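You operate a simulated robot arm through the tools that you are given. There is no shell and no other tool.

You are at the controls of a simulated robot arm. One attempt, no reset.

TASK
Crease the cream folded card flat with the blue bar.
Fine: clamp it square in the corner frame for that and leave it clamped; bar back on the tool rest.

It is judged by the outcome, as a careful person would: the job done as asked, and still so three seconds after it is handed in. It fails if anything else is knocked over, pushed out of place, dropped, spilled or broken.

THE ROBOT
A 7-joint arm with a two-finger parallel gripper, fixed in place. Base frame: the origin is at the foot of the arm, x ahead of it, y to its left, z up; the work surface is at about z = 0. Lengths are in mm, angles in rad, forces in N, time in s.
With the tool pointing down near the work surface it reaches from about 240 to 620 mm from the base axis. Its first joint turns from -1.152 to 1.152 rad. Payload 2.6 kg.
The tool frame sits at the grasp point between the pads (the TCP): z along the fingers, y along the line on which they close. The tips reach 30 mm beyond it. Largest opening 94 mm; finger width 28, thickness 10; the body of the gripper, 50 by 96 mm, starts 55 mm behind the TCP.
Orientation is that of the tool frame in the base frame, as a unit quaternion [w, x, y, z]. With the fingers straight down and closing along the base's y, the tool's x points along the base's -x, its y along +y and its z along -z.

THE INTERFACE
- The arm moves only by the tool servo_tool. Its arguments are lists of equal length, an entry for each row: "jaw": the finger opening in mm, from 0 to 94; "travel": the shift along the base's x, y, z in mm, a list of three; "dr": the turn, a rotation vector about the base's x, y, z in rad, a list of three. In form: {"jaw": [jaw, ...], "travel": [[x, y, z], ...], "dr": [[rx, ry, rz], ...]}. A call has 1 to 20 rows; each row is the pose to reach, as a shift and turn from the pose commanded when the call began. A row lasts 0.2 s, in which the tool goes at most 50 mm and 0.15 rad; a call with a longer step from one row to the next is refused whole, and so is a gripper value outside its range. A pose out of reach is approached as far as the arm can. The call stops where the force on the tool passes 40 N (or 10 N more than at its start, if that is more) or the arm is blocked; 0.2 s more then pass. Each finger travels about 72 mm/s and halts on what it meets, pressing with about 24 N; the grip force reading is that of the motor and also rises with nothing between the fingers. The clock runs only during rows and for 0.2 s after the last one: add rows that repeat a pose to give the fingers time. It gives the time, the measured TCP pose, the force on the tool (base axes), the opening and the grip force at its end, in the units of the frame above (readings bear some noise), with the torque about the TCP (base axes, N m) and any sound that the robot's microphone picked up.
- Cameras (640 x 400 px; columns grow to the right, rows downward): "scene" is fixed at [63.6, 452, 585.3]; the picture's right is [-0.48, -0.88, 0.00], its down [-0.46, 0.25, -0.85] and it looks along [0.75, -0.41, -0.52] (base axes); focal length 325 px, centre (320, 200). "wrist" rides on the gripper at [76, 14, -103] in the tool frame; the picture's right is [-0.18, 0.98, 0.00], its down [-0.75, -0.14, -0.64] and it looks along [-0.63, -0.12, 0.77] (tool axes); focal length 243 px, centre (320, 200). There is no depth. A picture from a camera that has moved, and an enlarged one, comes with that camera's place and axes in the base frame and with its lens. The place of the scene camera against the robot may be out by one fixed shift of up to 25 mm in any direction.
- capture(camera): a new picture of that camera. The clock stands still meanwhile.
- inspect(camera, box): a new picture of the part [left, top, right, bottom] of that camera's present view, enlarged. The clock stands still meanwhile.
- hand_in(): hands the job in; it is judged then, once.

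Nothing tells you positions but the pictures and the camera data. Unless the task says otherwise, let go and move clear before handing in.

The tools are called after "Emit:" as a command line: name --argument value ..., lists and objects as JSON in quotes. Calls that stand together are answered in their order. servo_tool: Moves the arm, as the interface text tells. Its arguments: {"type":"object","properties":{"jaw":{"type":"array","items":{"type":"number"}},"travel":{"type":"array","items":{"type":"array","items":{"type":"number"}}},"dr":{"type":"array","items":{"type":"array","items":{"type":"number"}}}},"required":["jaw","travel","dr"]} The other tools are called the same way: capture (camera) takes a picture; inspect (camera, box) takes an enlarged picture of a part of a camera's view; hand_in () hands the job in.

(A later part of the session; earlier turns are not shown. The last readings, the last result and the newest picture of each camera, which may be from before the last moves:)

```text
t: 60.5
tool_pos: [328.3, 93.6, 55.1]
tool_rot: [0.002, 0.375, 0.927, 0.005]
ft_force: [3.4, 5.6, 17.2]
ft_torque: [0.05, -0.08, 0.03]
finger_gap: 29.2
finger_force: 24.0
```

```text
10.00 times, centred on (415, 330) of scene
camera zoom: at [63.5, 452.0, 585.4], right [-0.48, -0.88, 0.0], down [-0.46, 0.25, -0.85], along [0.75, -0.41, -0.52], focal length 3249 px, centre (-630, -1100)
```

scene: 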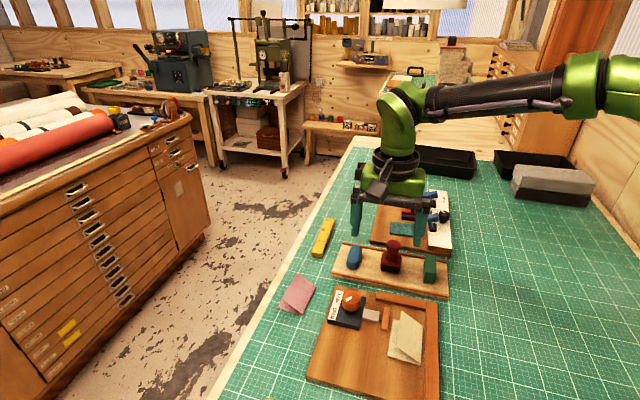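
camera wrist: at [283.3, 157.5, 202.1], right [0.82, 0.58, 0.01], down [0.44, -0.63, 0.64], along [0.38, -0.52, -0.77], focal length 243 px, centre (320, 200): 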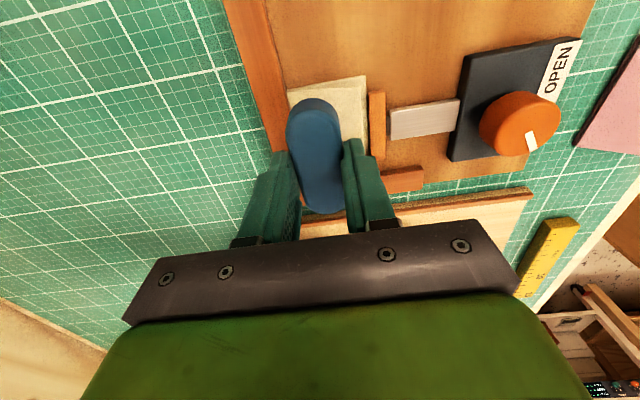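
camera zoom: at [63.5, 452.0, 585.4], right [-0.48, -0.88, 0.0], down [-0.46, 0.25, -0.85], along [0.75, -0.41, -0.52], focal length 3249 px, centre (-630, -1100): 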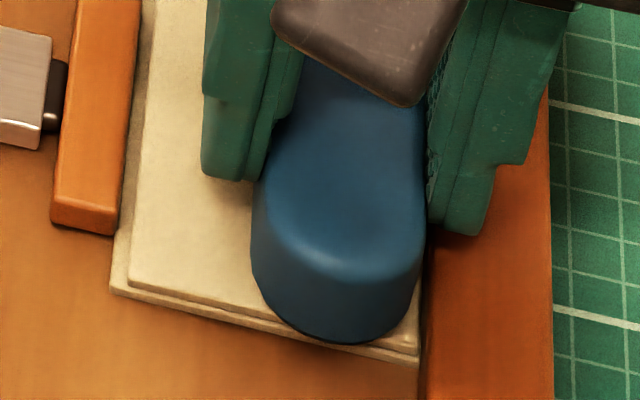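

The bar now bears on the fold line against the fence at about 17 N. I'll slide it along the fold towards the corner and back.

Emit:
servo_tool --jaw '[20, 20, 20, 20, 20, 20, 20, 20]' --travel '[[1.44, -1.39, 0], [2.87, -2.78, 0], [4.31, -4.17, 0], [5.75, -5.56, 0], [7.19, -6.95, 0], [8.62, -8.34, 0], [9.4, -9.1, 0], [9.4, -9.1, 0]]' --dr '[[0, 0, 0], [0, 0, 0], [0, 0, 0], [0, 0, 0], [0, 0, 0], [0, 0, 0], [0, 0, 0], [0, 0, 0]]'

Emit:
inspect --camera "wrist" --box '[200, 60, 440, 240]'

Emit:
inspect --camera "scene" --box '[360, 290, 440, 360]'

```text
t: 62.3
tool_pos: [336.8, 86.6, 55.9]
tool_rot: [0.002, 0.377, 0.926, 0.004]
ft_force: [-0.5, -0.2, 0.2]
ft_torque: [0.05, 0.03, 0.0]
finger_gap: 28.8
finger_force: 24.2
```

```text
2.22 times, centred on (320, 150) of wrist
camera zoom: at [292.6, 147.7, 158.2], right [0.82, 0.58, 0.01], down [0.44, -0.63, 0.64], along [0.38, -0.52, -0.77], focal length 539 px, centre (320, 311)
```

zoom: 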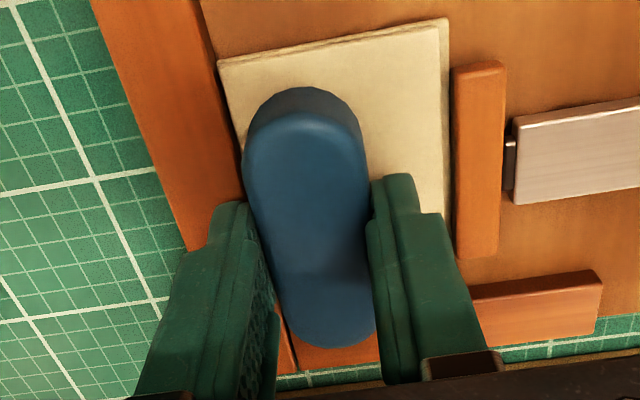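

```text
5.71 times, centred on (400, 325) of scene
camera zoom: at [63.6, 452.0, 585.3], right [-0.48, -0.88, 0.0], down [-0.46, 0.25, -0.85], along [0.75, -0.41, -0.52], focal length 1856 px, centre (-137, -514)
```

zoom: 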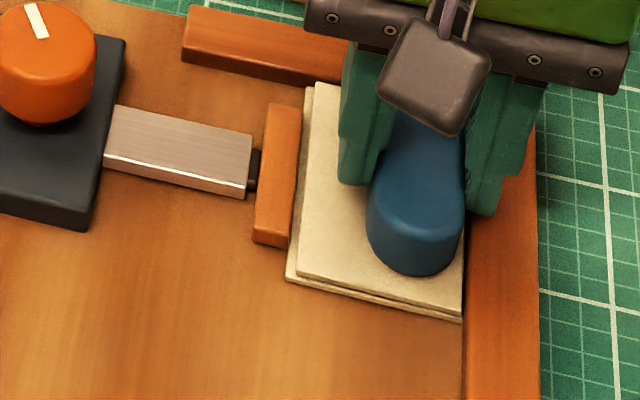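

The pressing force dropped to nothing at this end. I'll press down again here to bring it back.

Emit:
servo_tool --jaw '[20, 20, 20]' --travel '[[0, 0, -0.6], [0, 0, -1.2], [0, 0, -1.2]]' --dr '[[0, 0, 0], [0, 0, 0], [0, 0, 0]]'

Emit:
servo_tool --jaw '[20, 20]' --travel '[[0, 0, -0.5], [0, 0, -0.5]]' --dr '[[0, 0, 0], [0, 0, 0]]'

```text
t: 63.1
tool_pos: [336.5, 85.1, 55.2]
tool_rot: [0.003, 0.377, 0.926, 0.004]
ft_force: [1.0, -1.0, 8.1]
ft_torque: [-0.04, 0.07, 0.05]
finger_gap: 29.1
finger_force: 24.4
```

```text
t: 63.7
tool_pos: [336.7, 86.0, 54.5]
tool_rot: [0.003, 0.375, 0.927, 0.005]
ft_force: [3.0, 2.4, 14.3]
ft_torque: [0.06, 0.13, -0.03]
finger_gap: 28.8
finger_force: 24.1
```

Force is back to 14 N. I'll add a touch more and slide back away from the corner, checking the force as I go.

Emit:
servo_tool --jaw '[20, 20, 20, 20, 20, 20]' --travel '[[0, 0, -0.3], [-1.44, 1.39, -0.3], [-2.87, 2.78, -0.2], [-4.31, 4.17, -0.1], [-5.0, 4.87, 0], [-5.0, 4.87, 0]]' --dr '[[0, 0, 0], [0, 0, 0], [0, 0, 0], [0, 0, 0], [0, 0, 0], [0, 0, 0]]'

Emit:
inspect --camera "wrist" --box '[200, 60, 440, 240]'

```text
t: 65.1
tool_pos: [331.8, 88.9, 53.0]
tool_rot: [0.002, 0.376, 0.926, 0.004]
ft_force: [2.2, -3.3, 13.3]
ft_torque: [-0.32, -0.07, -0.01]
finger_gap: 29.1
finger_force: 24.4
```

```text
2.22 times, centred on (320, 150) of wrist
camera zoom: at [286.7, 151.8, 156.1], right [0.82, 0.58, 0.01], down [0.44, -0.63, 0.64], along [0.37, -0.52, -0.77], focal length 539 px, centre (320, 311)
```

zoom: 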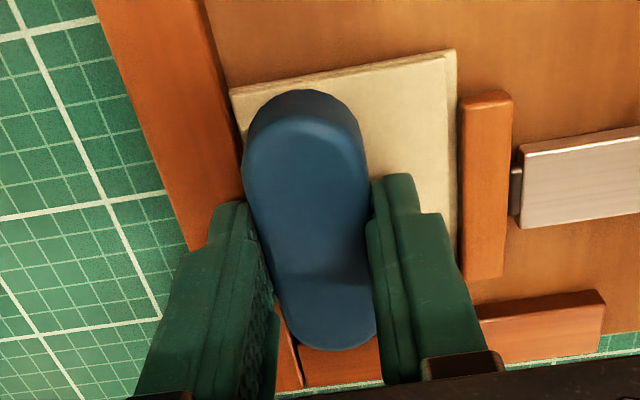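

The force holds at 13 N and the card has not shifted. To avoid dragging the card away from the corner, I'll lift here, check the flap, then make the next pass sliding only towards the corner.

Emit:
servo_tool --jaw '[20, 20, 20, 20, 20]' --travel '[[0, 0, 3], [0, 0, 15], [0, 0, 40], [0, 0, 50], [0, 0, 50]]' --dr '[[0, 0, 0], [0, 0, 0], [0, 0, 0], [0, 0, 0], [0, 0, 0]]'

Emit:
inspect --camera "scene" --box '[360, 290, 440, 360]'

Emit:
inspect --camera "wrist" --box '[200, 30, 440, 210]'

```text
t: 66.3
tool_pos: [332.4, 88.9, 103.5]
tool_rot: [0.001, 0.376, 0.927, 0.004]
ft_force: [-0.9, 1.5, -0.8]
ft_torque: [0.01, -0.03, 0.0]
finger_gap: 29.1
finger_force: 24.5
```

```text
5.71 times, centred on (400, 325) of scene
camera zoom: at [63.6, 452.0, 585.3], right [-0.48, -0.88, 0.0], down [-0.46, 0.25, -0.85], along [0.75, -0.41, -0.52], focal length 1856 px, centre (-137, -514)
```

zoom: 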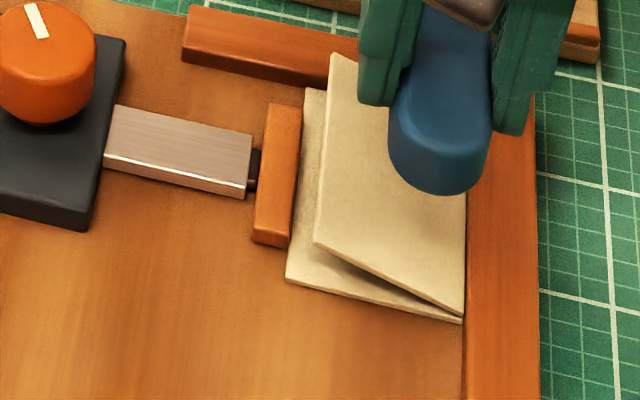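

```text
2.22 times, centred on (320, 120) of wrist
camera zoom: at [288.2, 151.2, 205.4], right [0.82, 0.58, 0.01], down [0.44, -0.63, 0.64], along [0.38, -0.52, -0.77], focal length 539 px, centre (320, 378)
```

zoom: 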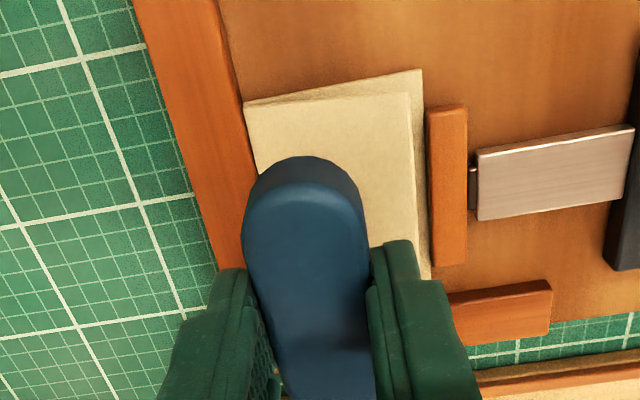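

The flap still springs back nearly as far, so the crease has not taken yet. I'll check how the bar sits in the fingers, as it may have slipped or tipped.

Emit:
inspect --camera "scene" --box '[400, 270, 450, 330]'

Emit:
capture --camera "wrist"

```text
6.67 times, centred on (425, 300) of scene
camera zoom: at [63.6, 452.0, 585.3], right [-0.48, -0.88, 0.0], down [-0.46, 0.25, -0.85], along [0.75, -0.41, -0.52], focal length 2166 px, centre (-380, -467)
```

zoom: 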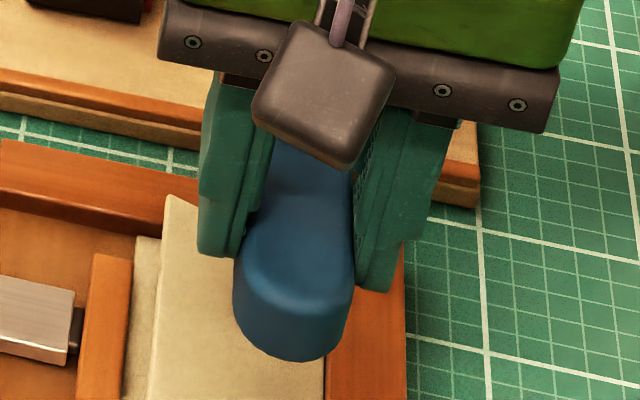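

```text
taken
camera wrist: at [288.2, 151.2, 205.4], right [0.82, 0.58, 0.01], down [0.44, -0.63, 0.64], along [0.38, -0.52, -0.77], focal length 243 px, centre (320, 200)
```

wrist: 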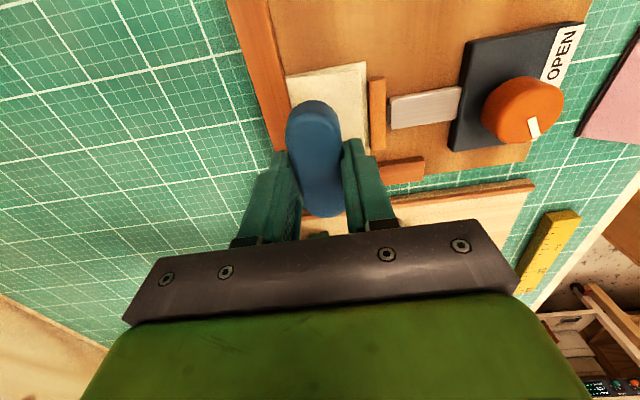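

The bar has slipped up only about 1.5 mm and is still level, leaving around 7 mm protruding. I'll move to the outer end of the fold and make a proper full pass towards the corner, keeping the pressing force up.

Emit:
servo_tool --jaw '[20, 20, 20, 20, 20, 20]' --travel '[[-7, 7, 0], [-14.4, 13.9, 0], [-14.4, 13.9, -25], [-14.4, 13.9, -44], [-14.4, 13.9, -49], [-14.4, 13.9, -49]]' --dr '[[0, 0, 0], [0, 0, 0], [0, 0, 0], [0, 0, 0], [0, 0, 0], [0, 0, 0]]'

Emit:
servo_tool --jaw '[20, 20, 20]' --travel '[[0, 0, -0.6], [0, 0, -1.2], [0, 0, -1.2]]' --dr '[[0, 0, 0], [0, 0, 0], [0, 0, 0]]'

Emit:
inspect --camera "scene" --box '[360, 290, 440, 360]'

```text
t: 67.7
tool_pos: [318.3, 105.0, 53.6]
tool_rot: [0.001, 0.376, 0.927, 0.005]
ft_force: [-1.3, -1.2, 6.8]
ft_torque: [-0.14, 0.04, -0.02]
finger_gap: 29.0
finger_force: 24.4
```

```text
t: 68.5
tool_pos: [318.1, 105.0, 53.4]
tool_rot: [0.002, 0.375, 0.927, 0.004]
ft_force: [-2.6, 2.6, 14.5]
ft_torque: [-0.12, 0.12, -0.01]
finger_gap: 28.9
finger_force: 24.2
```

```text
5.71 times, centred on (400, 325) of scene
camera zoom: at [63.5, 452.0, 585.4], right [-0.48, -0.88, 0.0], down [-0.46, 0.25, -0.85], along [0.75, -0.41, -0.52], focal length 1856 px, centre (-137, -514)
```

zoom: 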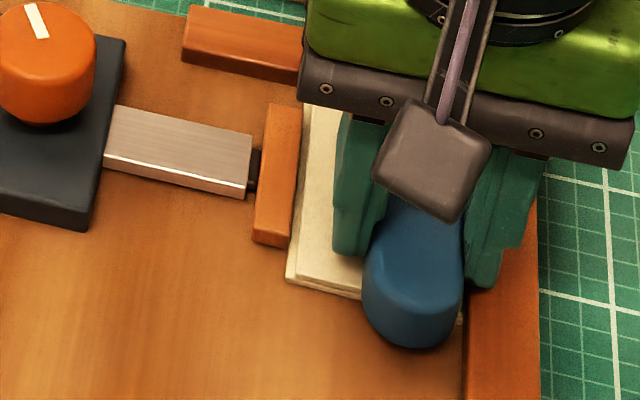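

The bar is on the outer end of the fold at 14.5 N. I'll add pressure and sweep towards the corner in stages.

Emit:
servo_tool --jaw '[20, 20, 20, 20, 20, 20, 20]' --travel '[[0, 0, -0.4], [1.08, -1.04, -0.5], [2.16, -2.09, -0.6], [3.23, -3.13, -0.7], [4.31, -4.17, -0.8], [5.39, -5.21, -0.9], [6.47, -6.26, -1.0]]' --dr '[[0, 0, 0], [0, 0, 0], [0, 0, 0], [0, 0, 0], [0, 0, 0], [0, 0, 0], [0, 0, 0]]'

Emit:
servo_tool --jaw '[20, 20, 20, 20, 20, 20]' --travel '[[1.08, -1.04, 0], [2.16, -2.09, -0.1], [3.23, -3.13, -0.2], [4.31, -4.17, -0.3], [5.39, -5.21, -0.4], [6.47, -6.26, -0.5]]' --dr '[[0, 0, 0], [0, 0, 0], [0, 0, 0], [0, 0, 0], [0, 0, 0], [0, 0, 0]]'

```text
t: 70.1
tool_pos: [323.1, 96.0, 52.9]
tool_rot: [0.002, 0.376, 0.926, 0.004]
ft_force: [-1.7, 1.0, 7.0]
ft_torque: [0.08, 0.1, -0.05]
finger_gap: 29.1
finger_force: 23.9
```

```text
t: 71.5
tool_pos: [330.1, 91.5, 51.6]
tool_rot: [0.002, 0.376, 0.927, 0.005]
ft_force: [-2.2, 2.2, 8.3]
ft_torque: [0.08, 0.16, -0.04]
finger_gap: 28.7
finger_force: 24.0
```

The force is steady at around 8 N while sliding. I'll finish the pass to the corner and then look at the flap.

Emit:
servo_tool --jaw '[20, 20, 20, 20, 20, 20, 20, 20]' --travel '[[1.08, -1.04, -0.1], [2.16, -2.09, -0.2], [3.23, -3.13, -0.3], [4.31, -4.17, -0.3], [5.39, -5.21, -0.4], [6.47, -6.26, -0.4], [7.2, -6.95, -0.5], [7.2, -6.95, -0.5]]' --dr '[[0, 0, 0], [0, 0, 0], [0, 0, 0], [0, 0, 0], [0, 0, 0], [0, 0, 0], [0, 0, 0], [0, 0, 0]]'

Emit:
inspect --camera "scene" --box '[360, 290, 440, 360]'

Emit:
inspect --camera "wrist" --box '[200, 60, 440, 240]'

```text
t: 73.3
tool_pos: [338.7, 85.1, 51.1]
tool_rot: [0.002, 0.377, 0.926, 0.004]
ft_force: [-8.0, 10.3, 20.3]
ft_torque: [0.07, 0.44, -0.26]
finger_gap: 29.0
finger_force: 23.7
```

```text
5.71 times, centred on (400, 325) of scene
camera zoom: at [63.5, 452.0, 585.4], right [-0.48, -0.88, 0.0], down [-0.46, 0.25, -0.85], along [0.75, -0.41, -0.52], focal length 1856 px, centre (-137, -514)
```

zoom: 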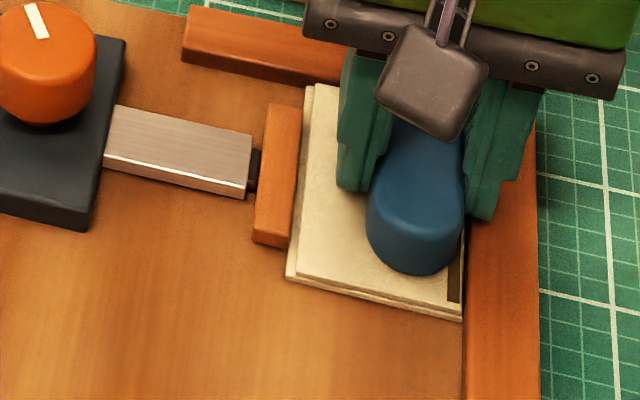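

```text
2.22 times, centred on (320, 150) of wrist
camera zoom: at [293.7, 146.5, 153.9], right [0.82, 0.58, 0.01], down [0.44, -0.63, 0.64], along [0.38, -0.52, -0.77], focal length 539 px, centre (320, 311)
```

zoom: 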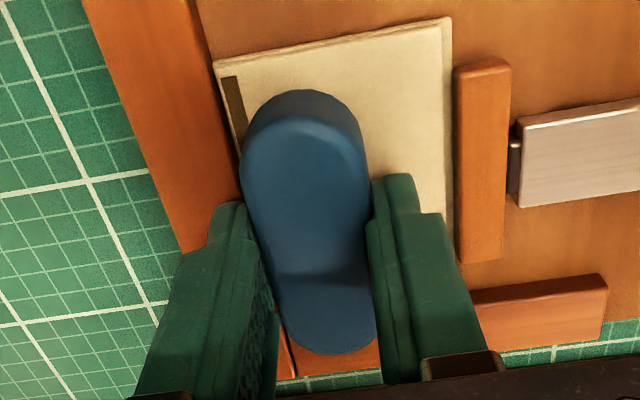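

A dark crease line has appeared along the outer part of the fold. I'll lift to see how much of the fold is done.

Emit:
servo_tool --jaw '[20, 20, 20, 20, 20, 20]' --travel '[[-1.0, 1.0, 0.5], [-1.0, 1.0, 5], [-1.0, 1.0, 30], [-1.0, 1.0, 65], [-20, 19, 80], [-20, 19, 80]]' --dr '[[0, 0, 0], [0, 0, 0], [0, 0, 0], [0, 0, 0], [0, 0, 0], [0, 0, 0]]'

Emit:
inspect --camera "scene" --box '[360, 290, 440, 360]'

Emit:
inspect --camera "wrist" --box '[200, 60, 440, 240]'

```text
t: 74.7
tool_pos: [319.0, 102.0, 131.0]
tool_rot: [0.002, 0.375, 0.927, 0.004]
ft_force: [0.0, -0.1, 0.6]
ft_torque: [-0.02, -0.01, 0.02]
finger_gap: 29.1
finger_force: 23.8
```

```text
5.71 times, centred on (400, 325) of scene
camera zoom: at [63.6, 452.0, 585.3], right [-0.48, -0.88, 0.0], down [-0.46, 0.25, -0.85], along [0.75, -0.41, -0.52], focal length 1856 px, centre (-137, -514)
```

zoom: 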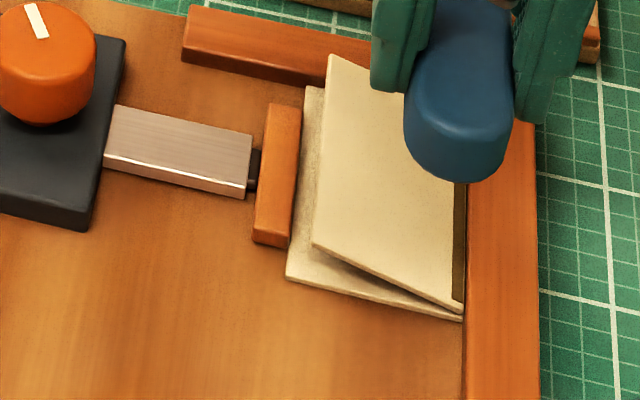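

```text
2.22 times, centred on (320, 150) of wrist
camera zoom: at [274.1, 163.9, 233.9], right [0.82, 0.58, 0.01], down [0.44, -0.63, 0.64], along [0.38, -0.52, -0.77], focal length 539 px, centre (320, 311)
```

zoom: 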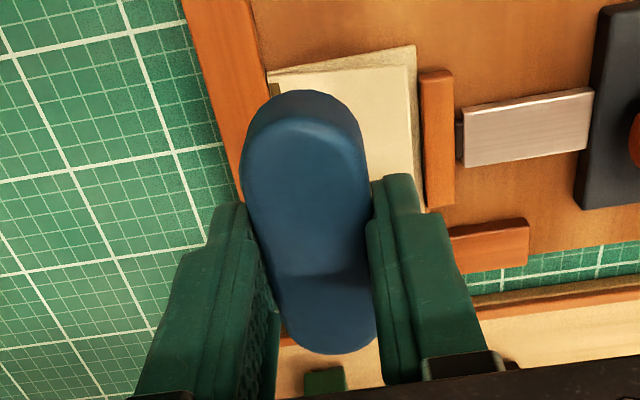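

The crease line shows along the visible part of the fold. I'll move the bar out of the way to see the whole length.

Emit:
servo_tool --jaw '[20, 20, 20, 20]' --travel '[[20, -19, 10], [45, -43, 20], [65, -63, 30], [65, -63, 30]]' --dr '[[0, 0, 0], [0, 0, 0], [0, 0, 0], [0, 0, 0]]'

Emit:
inspect --camera "scene" --box '[370, 290, 450, 360]'

Emit:
inspect --camera "wrist" --box '[180, 0, 420, 180]'

```text
t: 75.7
tool_pos: [384.2, 39.3, 160.8]
tool_rot: [0.002, 0.376, 0.927, 0.004]
ft_force: [0.3, -0.1, -1.3]
ft_torque: [0.02, 0.01, 0.02]
finger_gap: 29.0
finger_force: 23.7
```

```text
5.71 times, centred on (410, 325) of scene
camera zoom: at [63.6, 452.0, 585.3], right [-0.48, -0.88, 0.0], down [-0.46, 0.25, -0.85], along [0.75, -0.41, -0.52], focal length 1856 px, centre (-194, -514)
```

zoom: 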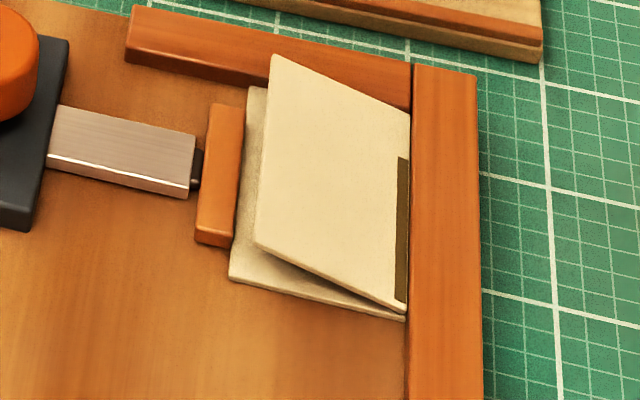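

```text
2.22 times, centred on (300, 90) of wrist
camera zoom: at [339.4, 101.5, 263.2], right [0.82, 0.58, 0.01], down [0.44, -0.63, 0.64], along [0.38, -0.52, -0.77], focal length 539 px, centre (364, 444)
```

zoom: 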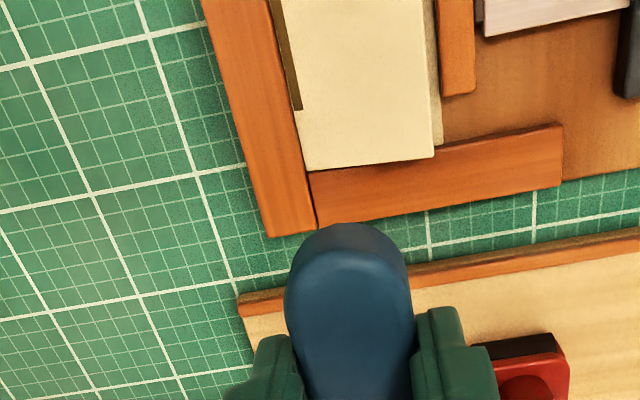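

The crease mark now runs from about X = -74 to -17, and the last 20 mm by the short fence plus a few millimetres at the outer end are still missing. I want to see how much of the bar still protrudes below the fingertips before the next passes.

Emit:
inspect --camera "scene" --box '[400, 210, 460, 280]'

Emit:
capture --camera "wrist"

```text
5.71 times, centred on (430, 245) of scene
camera zoom: at [63.6, 452.0, 585.3], right [-0.48, -0.88, 0.0], down [-0.46, 0.25, -0.85], along [0.75, -0.41, -0.52], focal length 1856 px, centre (-309, -57)
```

zoom: 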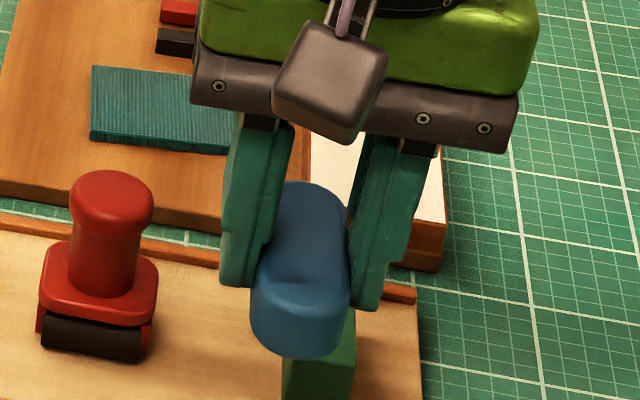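

```text
taken
camera wrist: at [339.4, 101.5, 263.2], right [0.82, 0.58, 0.01], down [0.44, -0.63, 0.64], along [0.38, -0.52, -0.77], focal length 243 px, centre (320, 200)
```

wrist: 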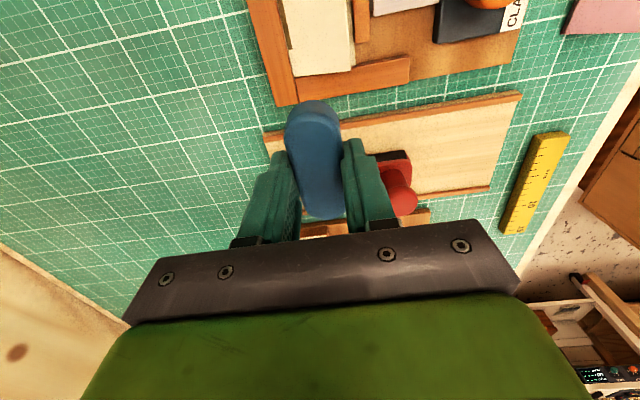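

The bar has slid up about 4 mm in the grip and tipped slightly. I'll take it back to its spot on the tool rest and regrip it with more protruding.

Emit:
servo_tool --jaw '[20, 20, 20, 20, 20, 20, 20, 20, 20]' --travel '[[30, 8, 0], [70, 18, 0], [110, 28, 0], [150, 39, 0], [173.6, 45.2, 0], [173.6, 45.2, -45], [173.6, 45.2, -85], [173.6, 45.2, -105], [173.6, 45.2, -105]]' --dr '[[0, 0, 0], [0, 0, -0.01], [0, 0, -0.02], [0, 0, -0.03], [0, 0, -0.03], [0, 0, -0.03], [0, 0, -0.03], [0, 0, -0.03], [0, 0, -0.03]]'

Emit:
inspect --camera "scene" --box '[320, 220, 420, 290]'

Emit:
inspect --camera "wrist" --box '[120, 0, 440, 240]'

```text
t: 77.7
tool_pos: [557.4, 82.0, 56.7]
tool_rot: [0.002, 0.39, 0.921, 0.004]
ft_force: [0.1, -0.7, -0.3]
ft_torque: [-0.01, 0.04, -0.04]
finger_gap: 28.8
finger_force: 24.4
```

```text
5.71 times, centred on (370, 255) of scene
camera zoom: at [63.6, 452.0, 585.3], right [-0.48, -0.88, 0.0], down [-0.46, 0.25, -0.85], along [0.75, -0.41, -0.52], focal length 1856 px, centre (34, -114)
```

zoom: 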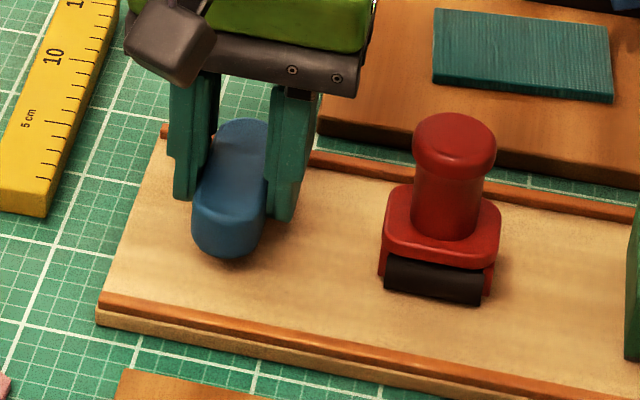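

```text
1.67 times, centred on (280, 120) of wrist
camera zoom: at [514.9, 146.1, 160.3], right [0.83, 0.55, 0.01], down [0.42, -0.64, 0.64], along [0.36, -0.53, -0.77], focal length 404 px, centre (387, 333)
```

zoom: 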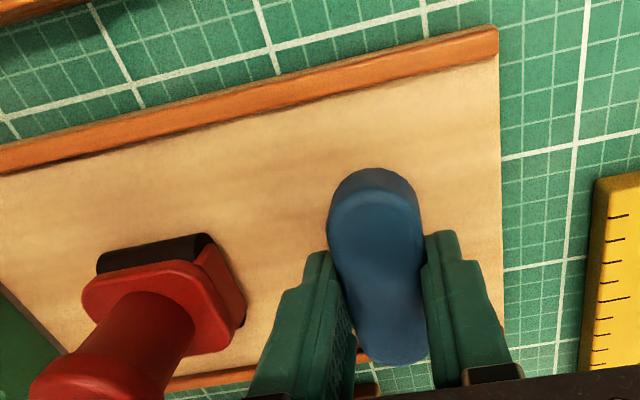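

The bar is over its old spot. I'll lower it gently until it touches the rest.

Emit:
servo_tool --jaw '[20, 20, 20, 20, 20, 20]' --travel '[[0.2, 1.8, -2], [0.2, 1.8, -4], [0.2, 1.8, -6], [0.2, 1.8, -7], [0.2, 1.8, -8], [0.2, 1.8, -8]]' --dr '[[0, 0, 0], [0, 0, 0], [0, 0, 0], [0, 0, 0], [0, 0, 0], [0, 0, 0]]'

Emit:
servo_tool --jaw '[20, 20, 20, 20]' --travel '[[0, 0, -1], [0, 0, -2], [0, 0, -3], [0, 0, -3]]' --dr '[[0, 0, 0], [0, 0, 0], [0, 0, 0], [0, 0, 0]]'

```text
t: 79.1
tool_pos: [556.7, 87.0, 48.5]
tool_rot: [0.002, 0.39, 0.921, 0.003]
ft_force: [-0.5, 0.2, -0.5]
ft_torque: [0.03, -0.03, 0.0]
finger_gap: 29.0
finger_force: 23.8
```

```text
t: 80.1
tool_pos: [557.9, 87.1, 43.7]
tool_rot: [0.002, 0.39, 0.921, 0.003]
ft_force: [-0.2, 0.6, -0.5]
ft_torque: [-0.02, 0.01, 0.0]
finger_gap: 29.1
finger_force: 24.4
```

No contact yet. I'll continue down in small steps.

Emit:
servo_tool --jaw '[20, 20, 20]' --travel '[[0, 0, -0.7], [0, 0, -1.4], [0, 0, -1.4]]' --dr '[[0, 0, 0], [0, 0, 0], [0, 0, 0]]'

Emit:
servo_tool --jaw '[20, 20, 20]' --travel '[[0, 0, -0.7], [0, 0, -1.2], [0, 0, -1.2]]' --dr '[[0, 0, 0], [0, 0, 0], [0, 0, 0]]'

Emit:
inspect --camera "scene" --box '[320, 220, 420, 290]'

```text
t: 80.9
tool_pos: [556.4, 86.7, 44.0]
tool_rot: [0.001, 0.39, 0.921, 0.006]
ft_force: [-1.4, 0.5, 4.0]
ft_torque: [-0.03, 0.1, 0.02]
finger_gap: 29.0
finger_force: 23.9
```

```text
t: 81.7
tool_pos: [557.4, 86.6, 42.1]
tool_rot: [0.002, 0.39, 0.921, 0.005]
ft_force: [-3.0, 2.1, 14.1]
ft_torque: [-0.03, 0.27, -0.04]
finger_gap: 29.0
finger_force: 24.0
```

```text
5.71 times, centred on (370, 255) of scene
camera zoom: at [63.5, 452.0, 585.4], right [-0.48, -0.88, 0.0], down [-0.46, 0.25, -0.85], along [0.75, -0.41, -0.52], focal length 1856 px, centre (34, -114)
```

zoom: 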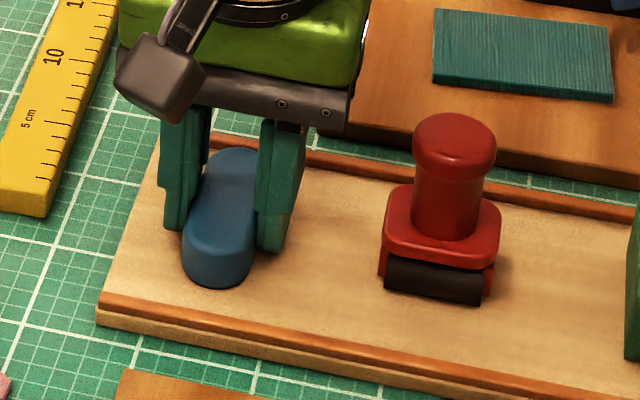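

The bar is down on the rest, with only about 3 mm of protrusion left. I'll open, raise 7 mm and regrip it higher up.

Emit:
servo_tool --jaw '[40, 44, 44, 44, 36, 28, 20, 20, 20]' --travel '[[0, 0, 0.5], [0, 0, 0.5], [0, 0, 4], [0, 0, 7], [0, 0, 7], [0, 0, 7], [0, 0, 7], [0, 0, 7], [0, 0, 7]]' --dr '[[0, 0, 0], [0, 0, 0], [0, 0, 0], [0, 0, 0], [0, 0, 0], [0, 0, 0], [0, 0, 0], [0, 0, 0], [0, 0, 0]]'

Emit:
inspect --camera "scene" --box '[320, 220, 420, 290]'

Emit:
capture --camera "wrist"

```text
t: 83.7
tool_pos: [556.3, 86.7, 50.0]
tool_rot: [0.002, 0.389, 0.921, 0.003]
ft_force: [-0.4, -0.6, 0.9]
ft_torque: [-0.04, 0.02, -0.04]
finger_gap: 28.9
finger_force: 24.3
```

```text
5.71 times, centred on (370, 255) of scene
camera zoom: at [63.6, 452.0, 585.3], right [-0.48, -0.88, 0.0], down [-0.46, 0.25, -0.85], along [0.75, -0.41, -0.52], focal length 1856 px, centre (34, -114)
```

zoom: 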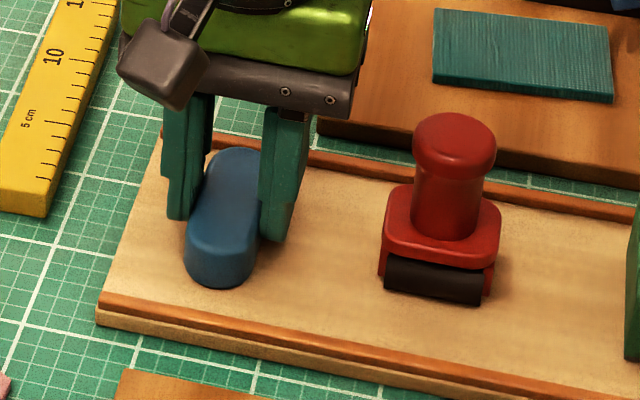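

```text
taken
camera wrist: at [513.1, 150.0, 152.2], right [0.83, 0.55, 0.01], down [0.42, -0.64, 0.64], along [0.36, -0.53, -0.77], focal length 243 px, centre (320, 200)
```

wrist: 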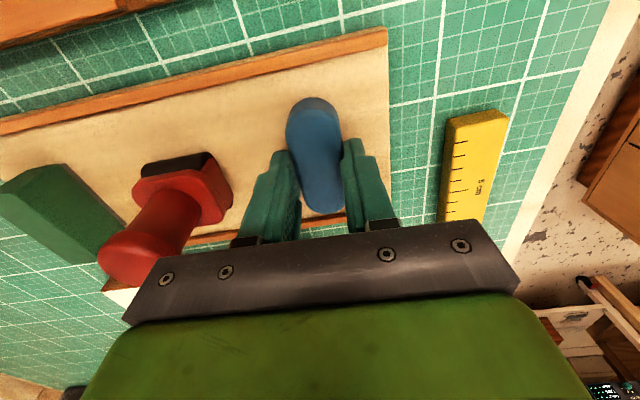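

The bar is regripped with about 9.5 mm protruding. I'll carry it back over the fold at the corner end, pitching it slightly so the end nearest the corner presses hardest.

Emit:
servo_tool --jaw '[20, 20, 20, 20, 20, 20, 20, 20, 20, 20, 20, 20]' --travel '[[0, 0, 8], [0, 0, 50], [0, 0, 95], [-35, 0, 105], [-80, 0, 105], [-125, 0, 105], [-165, -0.5, 105], [-200, -0.7, 90], [-219.5, -0.7, 60], [-219.5, -0.7, 30], [-219.5, -0.7, 20], [-219.5, -0.7, 20]]' --dr '[[0, 0, 0], [0, 0, 0], [0, 0, 0], [0, 0, 0], [0, 0, 0.01], [0, 0, 0.02], [0, 0, 0.03], [0.01, 0.01, 0.03], [0.021, 0.022, 0.03], [0.021, 0.022, 0.03], [0.021, 0.022, 0.03], [0.021, 0.022, 0.03]]'

Emit:
inspect --camera "scene" --box '[360, 270, 440, 350]'

Emit:
capture --camera "wrist"

```text
t: 86.3
tool_pos: [336.6, 87.3, 69.0]
tool_rot: [-0.013, 0.376, 0.926, 0.009]
ft_force: [-0.7, 0.2, -0.1]
ft_torque: [0.01, 0.01, 0.03]
finger_gap: 28.8
finger_force: 23.6
```

```text
5.00 times, centred on (400, 310) of scene
camera zoom: at [63.6, 452.0, 585.3], right [-0.48, -0.88, 0.0], down [-0.46, 0.25, -0.85], along [0.75, -0.41, -0.52], focal length 1624 px, centre (-80, -350)
```

zoom: 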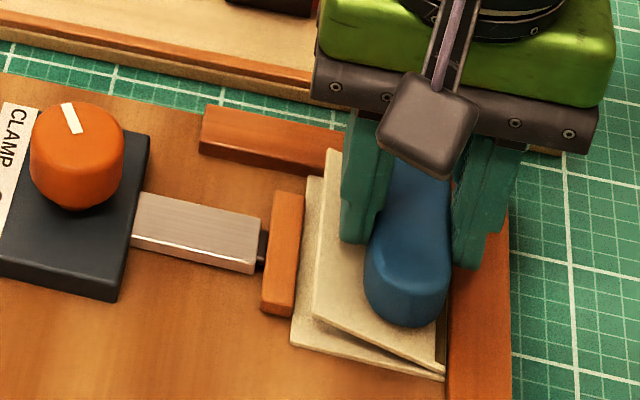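

```text
taken
camera wrist: at [293.9, 146.7, 174.0], right [0.82, 0.58, 0.0], down [0.45, -0.64, 0.62], along [0.36, -0.5, -0.79], focal length 243 px, centre (320, 200)
```

wrist: 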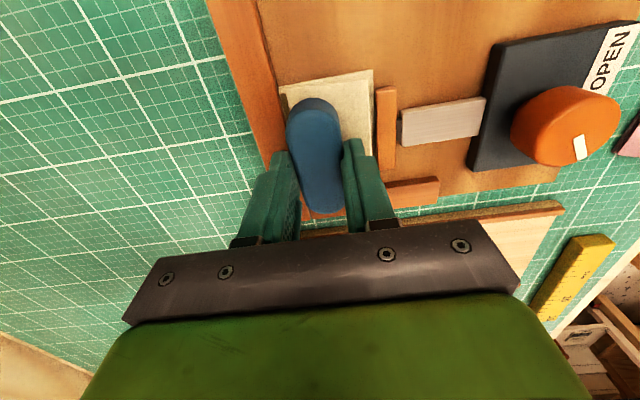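

The bar is pitched slightly and lined up over the corner end of the fold. I'll lower it to contact.

Emit:
servo_tool --jaw '[20, 20, 20, 20, 20, 20]' --travel '[[-0.7, -0.7, -4], [-0.7, -0.7, -8], [-0.7, -0.7, -10], [-0.7, -0.7, -11], [-0.7, -0.7, -12], [-0.7, -0.7, -12]]' --dr '[[0, 0, 0], [0, 0, 0], [0, 0, 0], [0, 0, 0], [0, 0, 0], [0, 0, 0]]'

Emit:
servo_tool --jaw '[20, 20, 20]' --travel '[[0, 0, -0.7], [0, 0, -1.4], [0, 0, -1.4]]' --dr '[[0, 0, 0], [0, 0, 0], [0, 0, 0]]'

```text
t: 87.7
tool_pos: [336.0, 86.2, 58.8]
tool_rot: [-0.012, 0.376, 0.927, 0.01]
ft_force: [-1.3, 0.2, 11.8]
ft_torque: [-0.31, -0.16, -0.01]
finger_gap: 28.9
finger_force: 24.2
```

```text
t: 88.5
tool_pos: [336.2, 86.3, 55.2]
tool_rot: [-0.012, 0.375, 0.927, 0.01]
ft_force: [0.1, 3.9, 14.7]
ft_torque: [-0.19, -0.26, 0.09]
finger_gap: 28.9
finger_force: 24.3
```

The pressure is now centred near the corner end, about 29 mm ahead of the grip. I'll press a little more and rub a few millimetres into the corner.

Emit:
servo_tool --jaw '[20, 20, 20, 20, 20, 20]' --travel '[[0, 0, -0.4], [0.7, -0.7, -0.6], [1.44, -1.39, -0.8], [2.16, -2.09, -0.9], [2.9, -2.8, -1.0], [2.9, -2.8, -1.0]]' --dr '[[0, 0, 0], [0, 0, 0], [0, 0, 0], [0, 0, 0], [0, 0, 0], [0, 0, 0]]'

Emit:
inspect --camera "scene" --box '[360, 290, 440, 360]'

Emit:
inspect --camera "wrist" --box '[200, 60, 440, 240]'

```text
t: 89.9
tool_pos: [339.9, 82.2, 53.4]
tool_rot: [-0.013, 0.376, 0.927, 0.009]
ft_force: [-3.6, 3.2, 11.4]
ft_torque: [0.0, 0.13, 0.0]
finger_gap: 29.1
finger_force: 24.7
```

```text
5.71 times, centred on (400, 325) of scene
camera zoom: at [63.5, 452.0, 585.4], right [-0.48, -0.88, 0.0], down [-0.46, 0.25, -0.85], along [0.75, -0.41, -0.52], focal length 1856 px, centre (-137, -514)
```

zoom: 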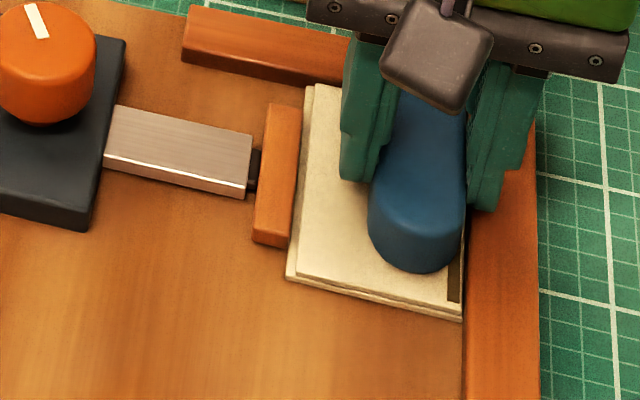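

```text
2.22 times, centred on (320, 150) of wrist
camera zoom: at [297.0, 142.8, 159.2], right [0.82, 0.58, 0.0], down [0.45, -0.64, 0.62], along [0.36, -0.5, -0.79], focal length 539 px, centre (320, 311)
```

zoom: 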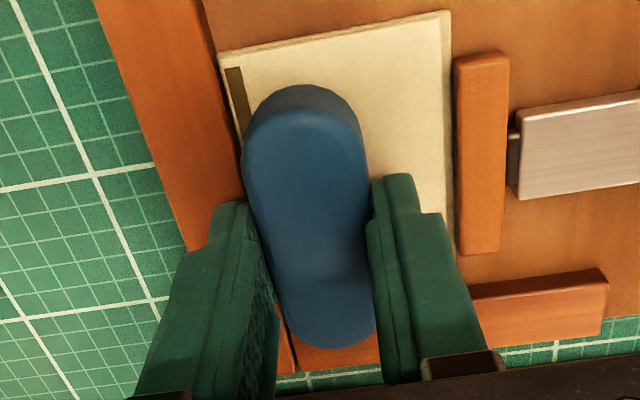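

I'll lift clear and check how far the crease line has extended.

Emit:
servo_tool --jaw '[20, 20, 20, 20, 20, 20, 20]' --travel '[[-0.7, 0.7, 1], [-0.7, 0.7, 15], [0, 0, 60], [0, 0, 100], [25, -24, 105], [45, -43, 105], [45, -43, 105]]' --dr '[[0, 0, 0], [0, 0, 0], [0, 0, 0], [0, 0, 0], [0, 0, 0], [0, 0, 0], [0, 0, 0]]'

Emit:
inspect --camera "scene" --box '[370, 290, 450, 360]'

Emit:
capture --camera "wrist"

```text
t: 91.5
tool_pos: [383.1, 37.0, 159.0]
tool_rot: [-0.012, 0.376, 0.926, 0.01]
ft_force: [0.0, 0.7, 0.6]
ft_torque: [0.0, -0.01, -0.02]
finger_gap: 29.1
finger_force: 24.2
```

```text
5.71 times, centred on (410, 325) of scene
camera zoom: at [63.6, 452.0, 585.3], right [-0.48, -0.88, 0.0], down [-0.46, 0.25, -0.85], along [0.75, -0.41, -0.52], focal length 1856 px, centre (-194, -514)
```

zoom: 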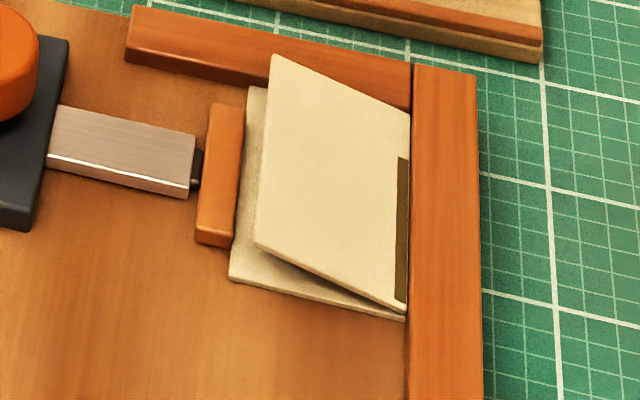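

```text
taken
camera wrist: at [340.4, 96.9, 263.5], right [0.82, 0.58, 0.0], down [0.45, -0.64, 0.62], along [0.36, -0.5, -0.79], focal length 243 px, centre (320, 200)
```

wrist: 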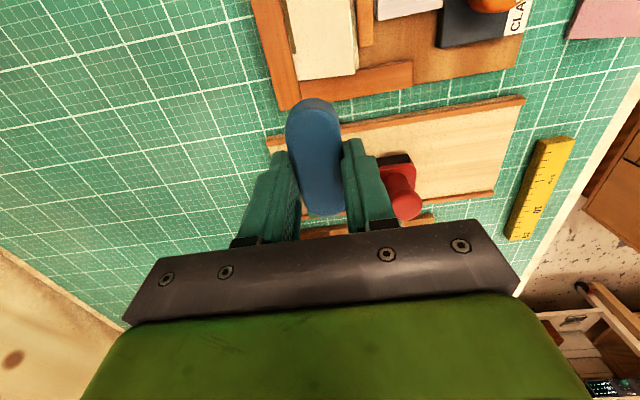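

The crease line hasn't extended, so it seems to follow the middle of the bar rather than its tip. Next I'll do the outer end, with a long stroke starting beyond the card's end and sliding towards the corner, to see exactly how the mark grows.

Emit:
servo_tool --jaw '[20, 20, 20, 20, 20, 20, 20, 20]' --travel '[[-25, 24, 0], [-50, 48, 0], [-75.2, 72.2, 0], [-75.2, 72.2, -45], [-75.2, 72.2, -85], [-75.2, 72.2, -97], [-75.2, 72.2, -102], [-75.2, 72.2, -102]]' --dr '[[0, 0, 0], [0, 0, 0], [0, 0, 0], [0, 0, 0], [0, 0, 0], [0, 0, 0], [0, 0, 0], [0, 0, 0]]'

Emit:
inspect --camera "scene" --box '[360, 290, 440, 360]'

Emit:
inspect --camera "wrist" --box '[200, 60, 440, 240]'

```text
t: 93.3
tool_pos: [307.1, 110.1, 59.1]
tool_rot: [-0.011, 0.376, 0.926, 0.009]
ft_force: [0.0, -0.7, -0.6]
ft_torque: [0.04, -0.01, 0.02]
finger_gap: 29.0
finger_force: 23.9
```

```text
5.71 times, centred on (400, 325) of scene
camera zoom: at [63.6, 452.0, 585.3], right [-0.48, -0.88, 0.0], down [-0.46, 0.25, -0.85], along [0.75, -0.41, -0.52], focal length 1856 px, centre (-137, -514)
```

zoom: 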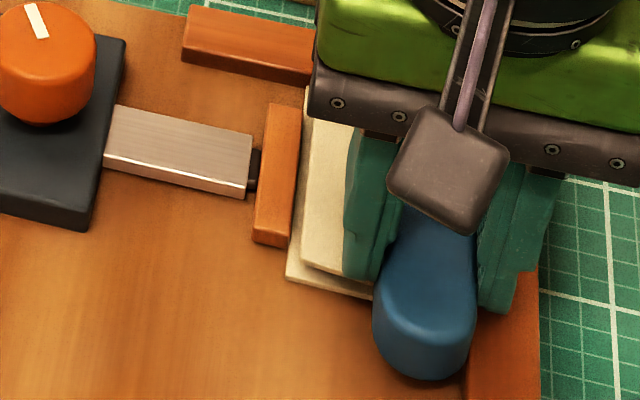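

```text
2.22 times, centred on (320, 150) of wrist
camera zoom: at [265.0, 170.3, 163.5], right [0.82, 0.58, 0.0], down [0.45, -0.64, 0.62], along [0.36, -0.5, -0.79], focal length 539 px, centre (320, 311)
```

zoom: 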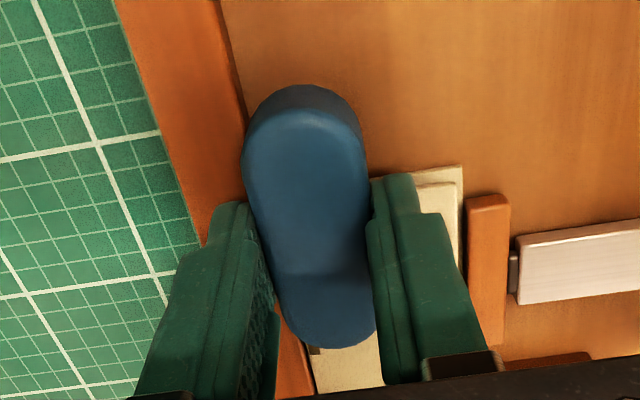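

The bar overhangs the outer end of the card as intended. I'll lower it to contact and then sweep the full stroke.

Emit:
servo_tool --jaw '[20, 20, 20, 20]' --travel '[[0, 0, -1], [0, 0, -2], [0, 0, -3], [0, 0, -3]]' --dr '[[0, 0, 0], [0, 0, 0], [0, 0, 0], [0, 0, 0]]'

Emit:
servo_tool --jaw '[20, 20, 20]' --travel '[[0, 0, -0.7], [0, 0, -1.4], [0, 0, -1.4]]' --dr '[[0, 0, 0], [0, 0, 0], [0, 0, 0]]'

```text
t: 94.3
tool_pos: [307.9, 111.0, 55.7]
tool_rot: [-0.012, 0.376, 0.927, 0.009]
ft_force: [0.9, -0.3, 0.1]
ft_torque: [0.02, -0.03, -0.02]
finger_gap: 29.0
finger_force: 23.5
```

```text
t: 95.1
tool_pos: [308.2, 112.0, 55.4]
tool_rot: [-0.013, 0.375, 0.927, 0.01]
ft_force: [-0.2, -0.3, 5.5]
ft_torque: [-0.16, -0.02, 0.0]
finger_gap: 29.1
finger_force: 23.7
```

Contact is at 5.5 N. I'll add a bit and sweep towards the corner, checking the force along the way.

Emit:
servo_tool --jaw '[20, 20, 20, 20, 20, 20, 20]' --travel '[[0, 0, -0.5], [0, 0, -0.9], [1.08, -1.04, -1.0], [2.16, -2.09, -1.1], [3.6, -3.48, -1.2], [5.03, -4.87, -1.3], [5.03, -4.87, -1.3]]' --dr '[[0, 0, 0], [0, 0, 0], [0, 0, 0], [0, 0, 0], [0, 0, 0], [0, 0, 0], [0, 0, 0]]'

Emit:
servo_tool --jaw '[20, 20, 20, 20, 20, 20]' --travel '[[1.08, -1.04, -0.3], [2.16, -2.09, -0.4], [3.6, -3.48, -0.5], [5.03, -4.87, -0.6], [6.47, -6.26, -0.7], [6.47, -6.26, -0.7]]' --dr '[[0, 0, 0], [0, 0, 0], [0, 0, 0], [0, 0, 0], [0, 0, 0], [0, 0, 0]]'

Emit:
inspect --camera "wrist" --box '[200, 60, 440, 240]'

```text
t: 96.7
tool_pos: [315.2, 105.7, 54.1]
tool_rot: [-0.012, 0.376, 0.926, 0.01]
ft_force: [-3.2, 2.4, 9.6]
ft_torque: [0.03, 0.12, 0.0]
finger_gap: 29.2
finger_force: 23.8
```

```text
t: 97.8
tool_pos: [317.8, 103.6, 52.5]
tool_rot: [-0.013, 0.378, 0.926, 0.01]
ft_force: [-2.0, 0.0, 7.0]
ft_torque: [-0.12, 0.04, -0.02]
finger_gap: 29.0
finger_force: 24.4
stopped in row 5: the force on the tool passed its limit at 46 N (the readings are from after the stop); the commanded pose is now the measured one
```

```text
2.22 times, centred on (320, 150) of wrist
camera zoom: at [275.5, 163.2, 157.1], right [0.82, 0.58, 0.0], down [0.45, -0.65, 0.61], along [0.36, -0.5, -0.79], focal length 539 px, centre (320, 311)
```

zoom: 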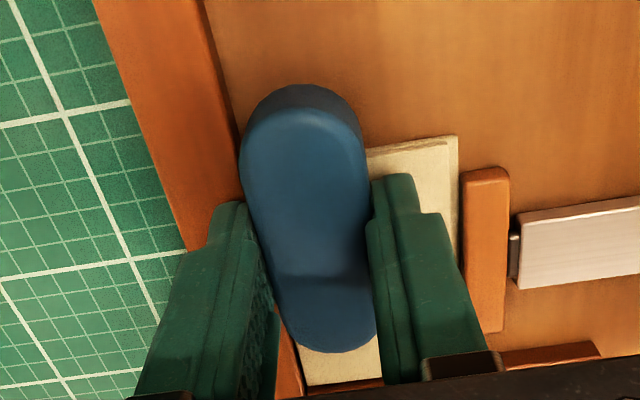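

The force spiked at 46 N partway along, so something caught. I'll lift and look before going further.

Emit:
servo_tool --jaw '[20, 20, 20, 20, 20, 20, 20]' --travel '[[0, 0, 1.5], [0, 0, 10], [0, 0, 50], [0, 0, 90], [30, -29, 100], [65, -63, 105], [65, -63, 105]]' --dr '[[0, 0, 0], [0, 0, 0], [0, 0, 0], [0, 0, 0], [0, 0, 0], [0, 0, 0], [0, 0, 0]]'

Emit:
inspect --camera "scene" --box '[370, 290, 450, 360]'

Emit:
inspect --camera "scene" --box '[390, 210, 460, 290]'

Emit:
capture --camera "wrist"

```text
t: 99.4
tool_pos: [383.4, 41.3, 155.6]
tool_rot: [-0.014, 0.376, 0.926, 0.011]
ft_force: [-0.3, 0.5, -0.5]
ft_torque: [-0.01, 0.02, 0.01]
finger_gap: 29.1
finger_force: 24.3
```

```text
5.71 times, centred on (410, 325) of scene
camera zoom: at [63.6, 452.0, 585.3], right [-0.48, -0.88, 0.0], down [-0.46, 0.25, -0.85], along [0.75, -0.41, -0.52], focal length 1856 px, centre (-194, -514)
```

zoom: 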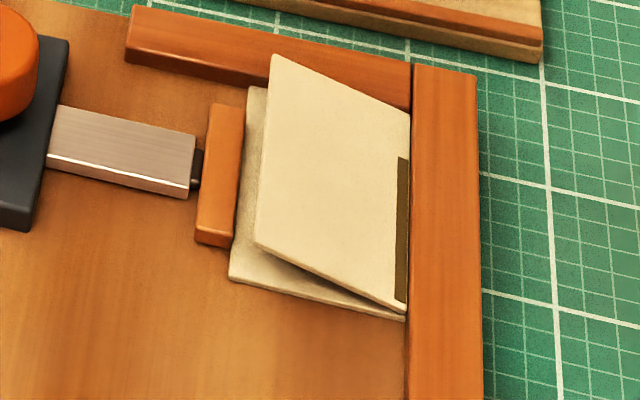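

```text
5.00 times, centred on (425, 250) of scene
camera zoom: at [63.6, 452.0, 585.3], right [-0.48, -0.88, 0.0], down [-0.46, 0.25, -0.85], along [0.75, -0.41, -0.52], focal length 1624 px, centre (-205, -50)
```

zoom: 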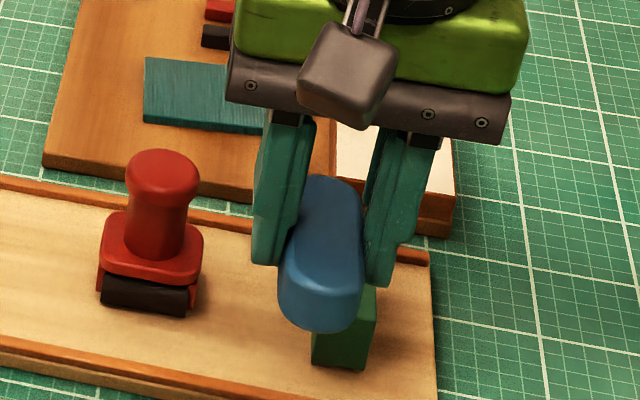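

```text
taken
camera wrist: at [341.6, 101.4, 260.0], right [0.82, 0.58, 0.0], down [0.45, -0.65, 0.61], along [0.36, -0.5, -0.79], focal length 243 px, centre (320, 200)
```

wrist: 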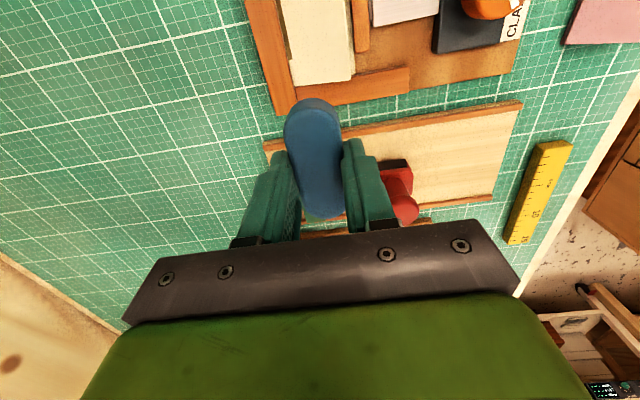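

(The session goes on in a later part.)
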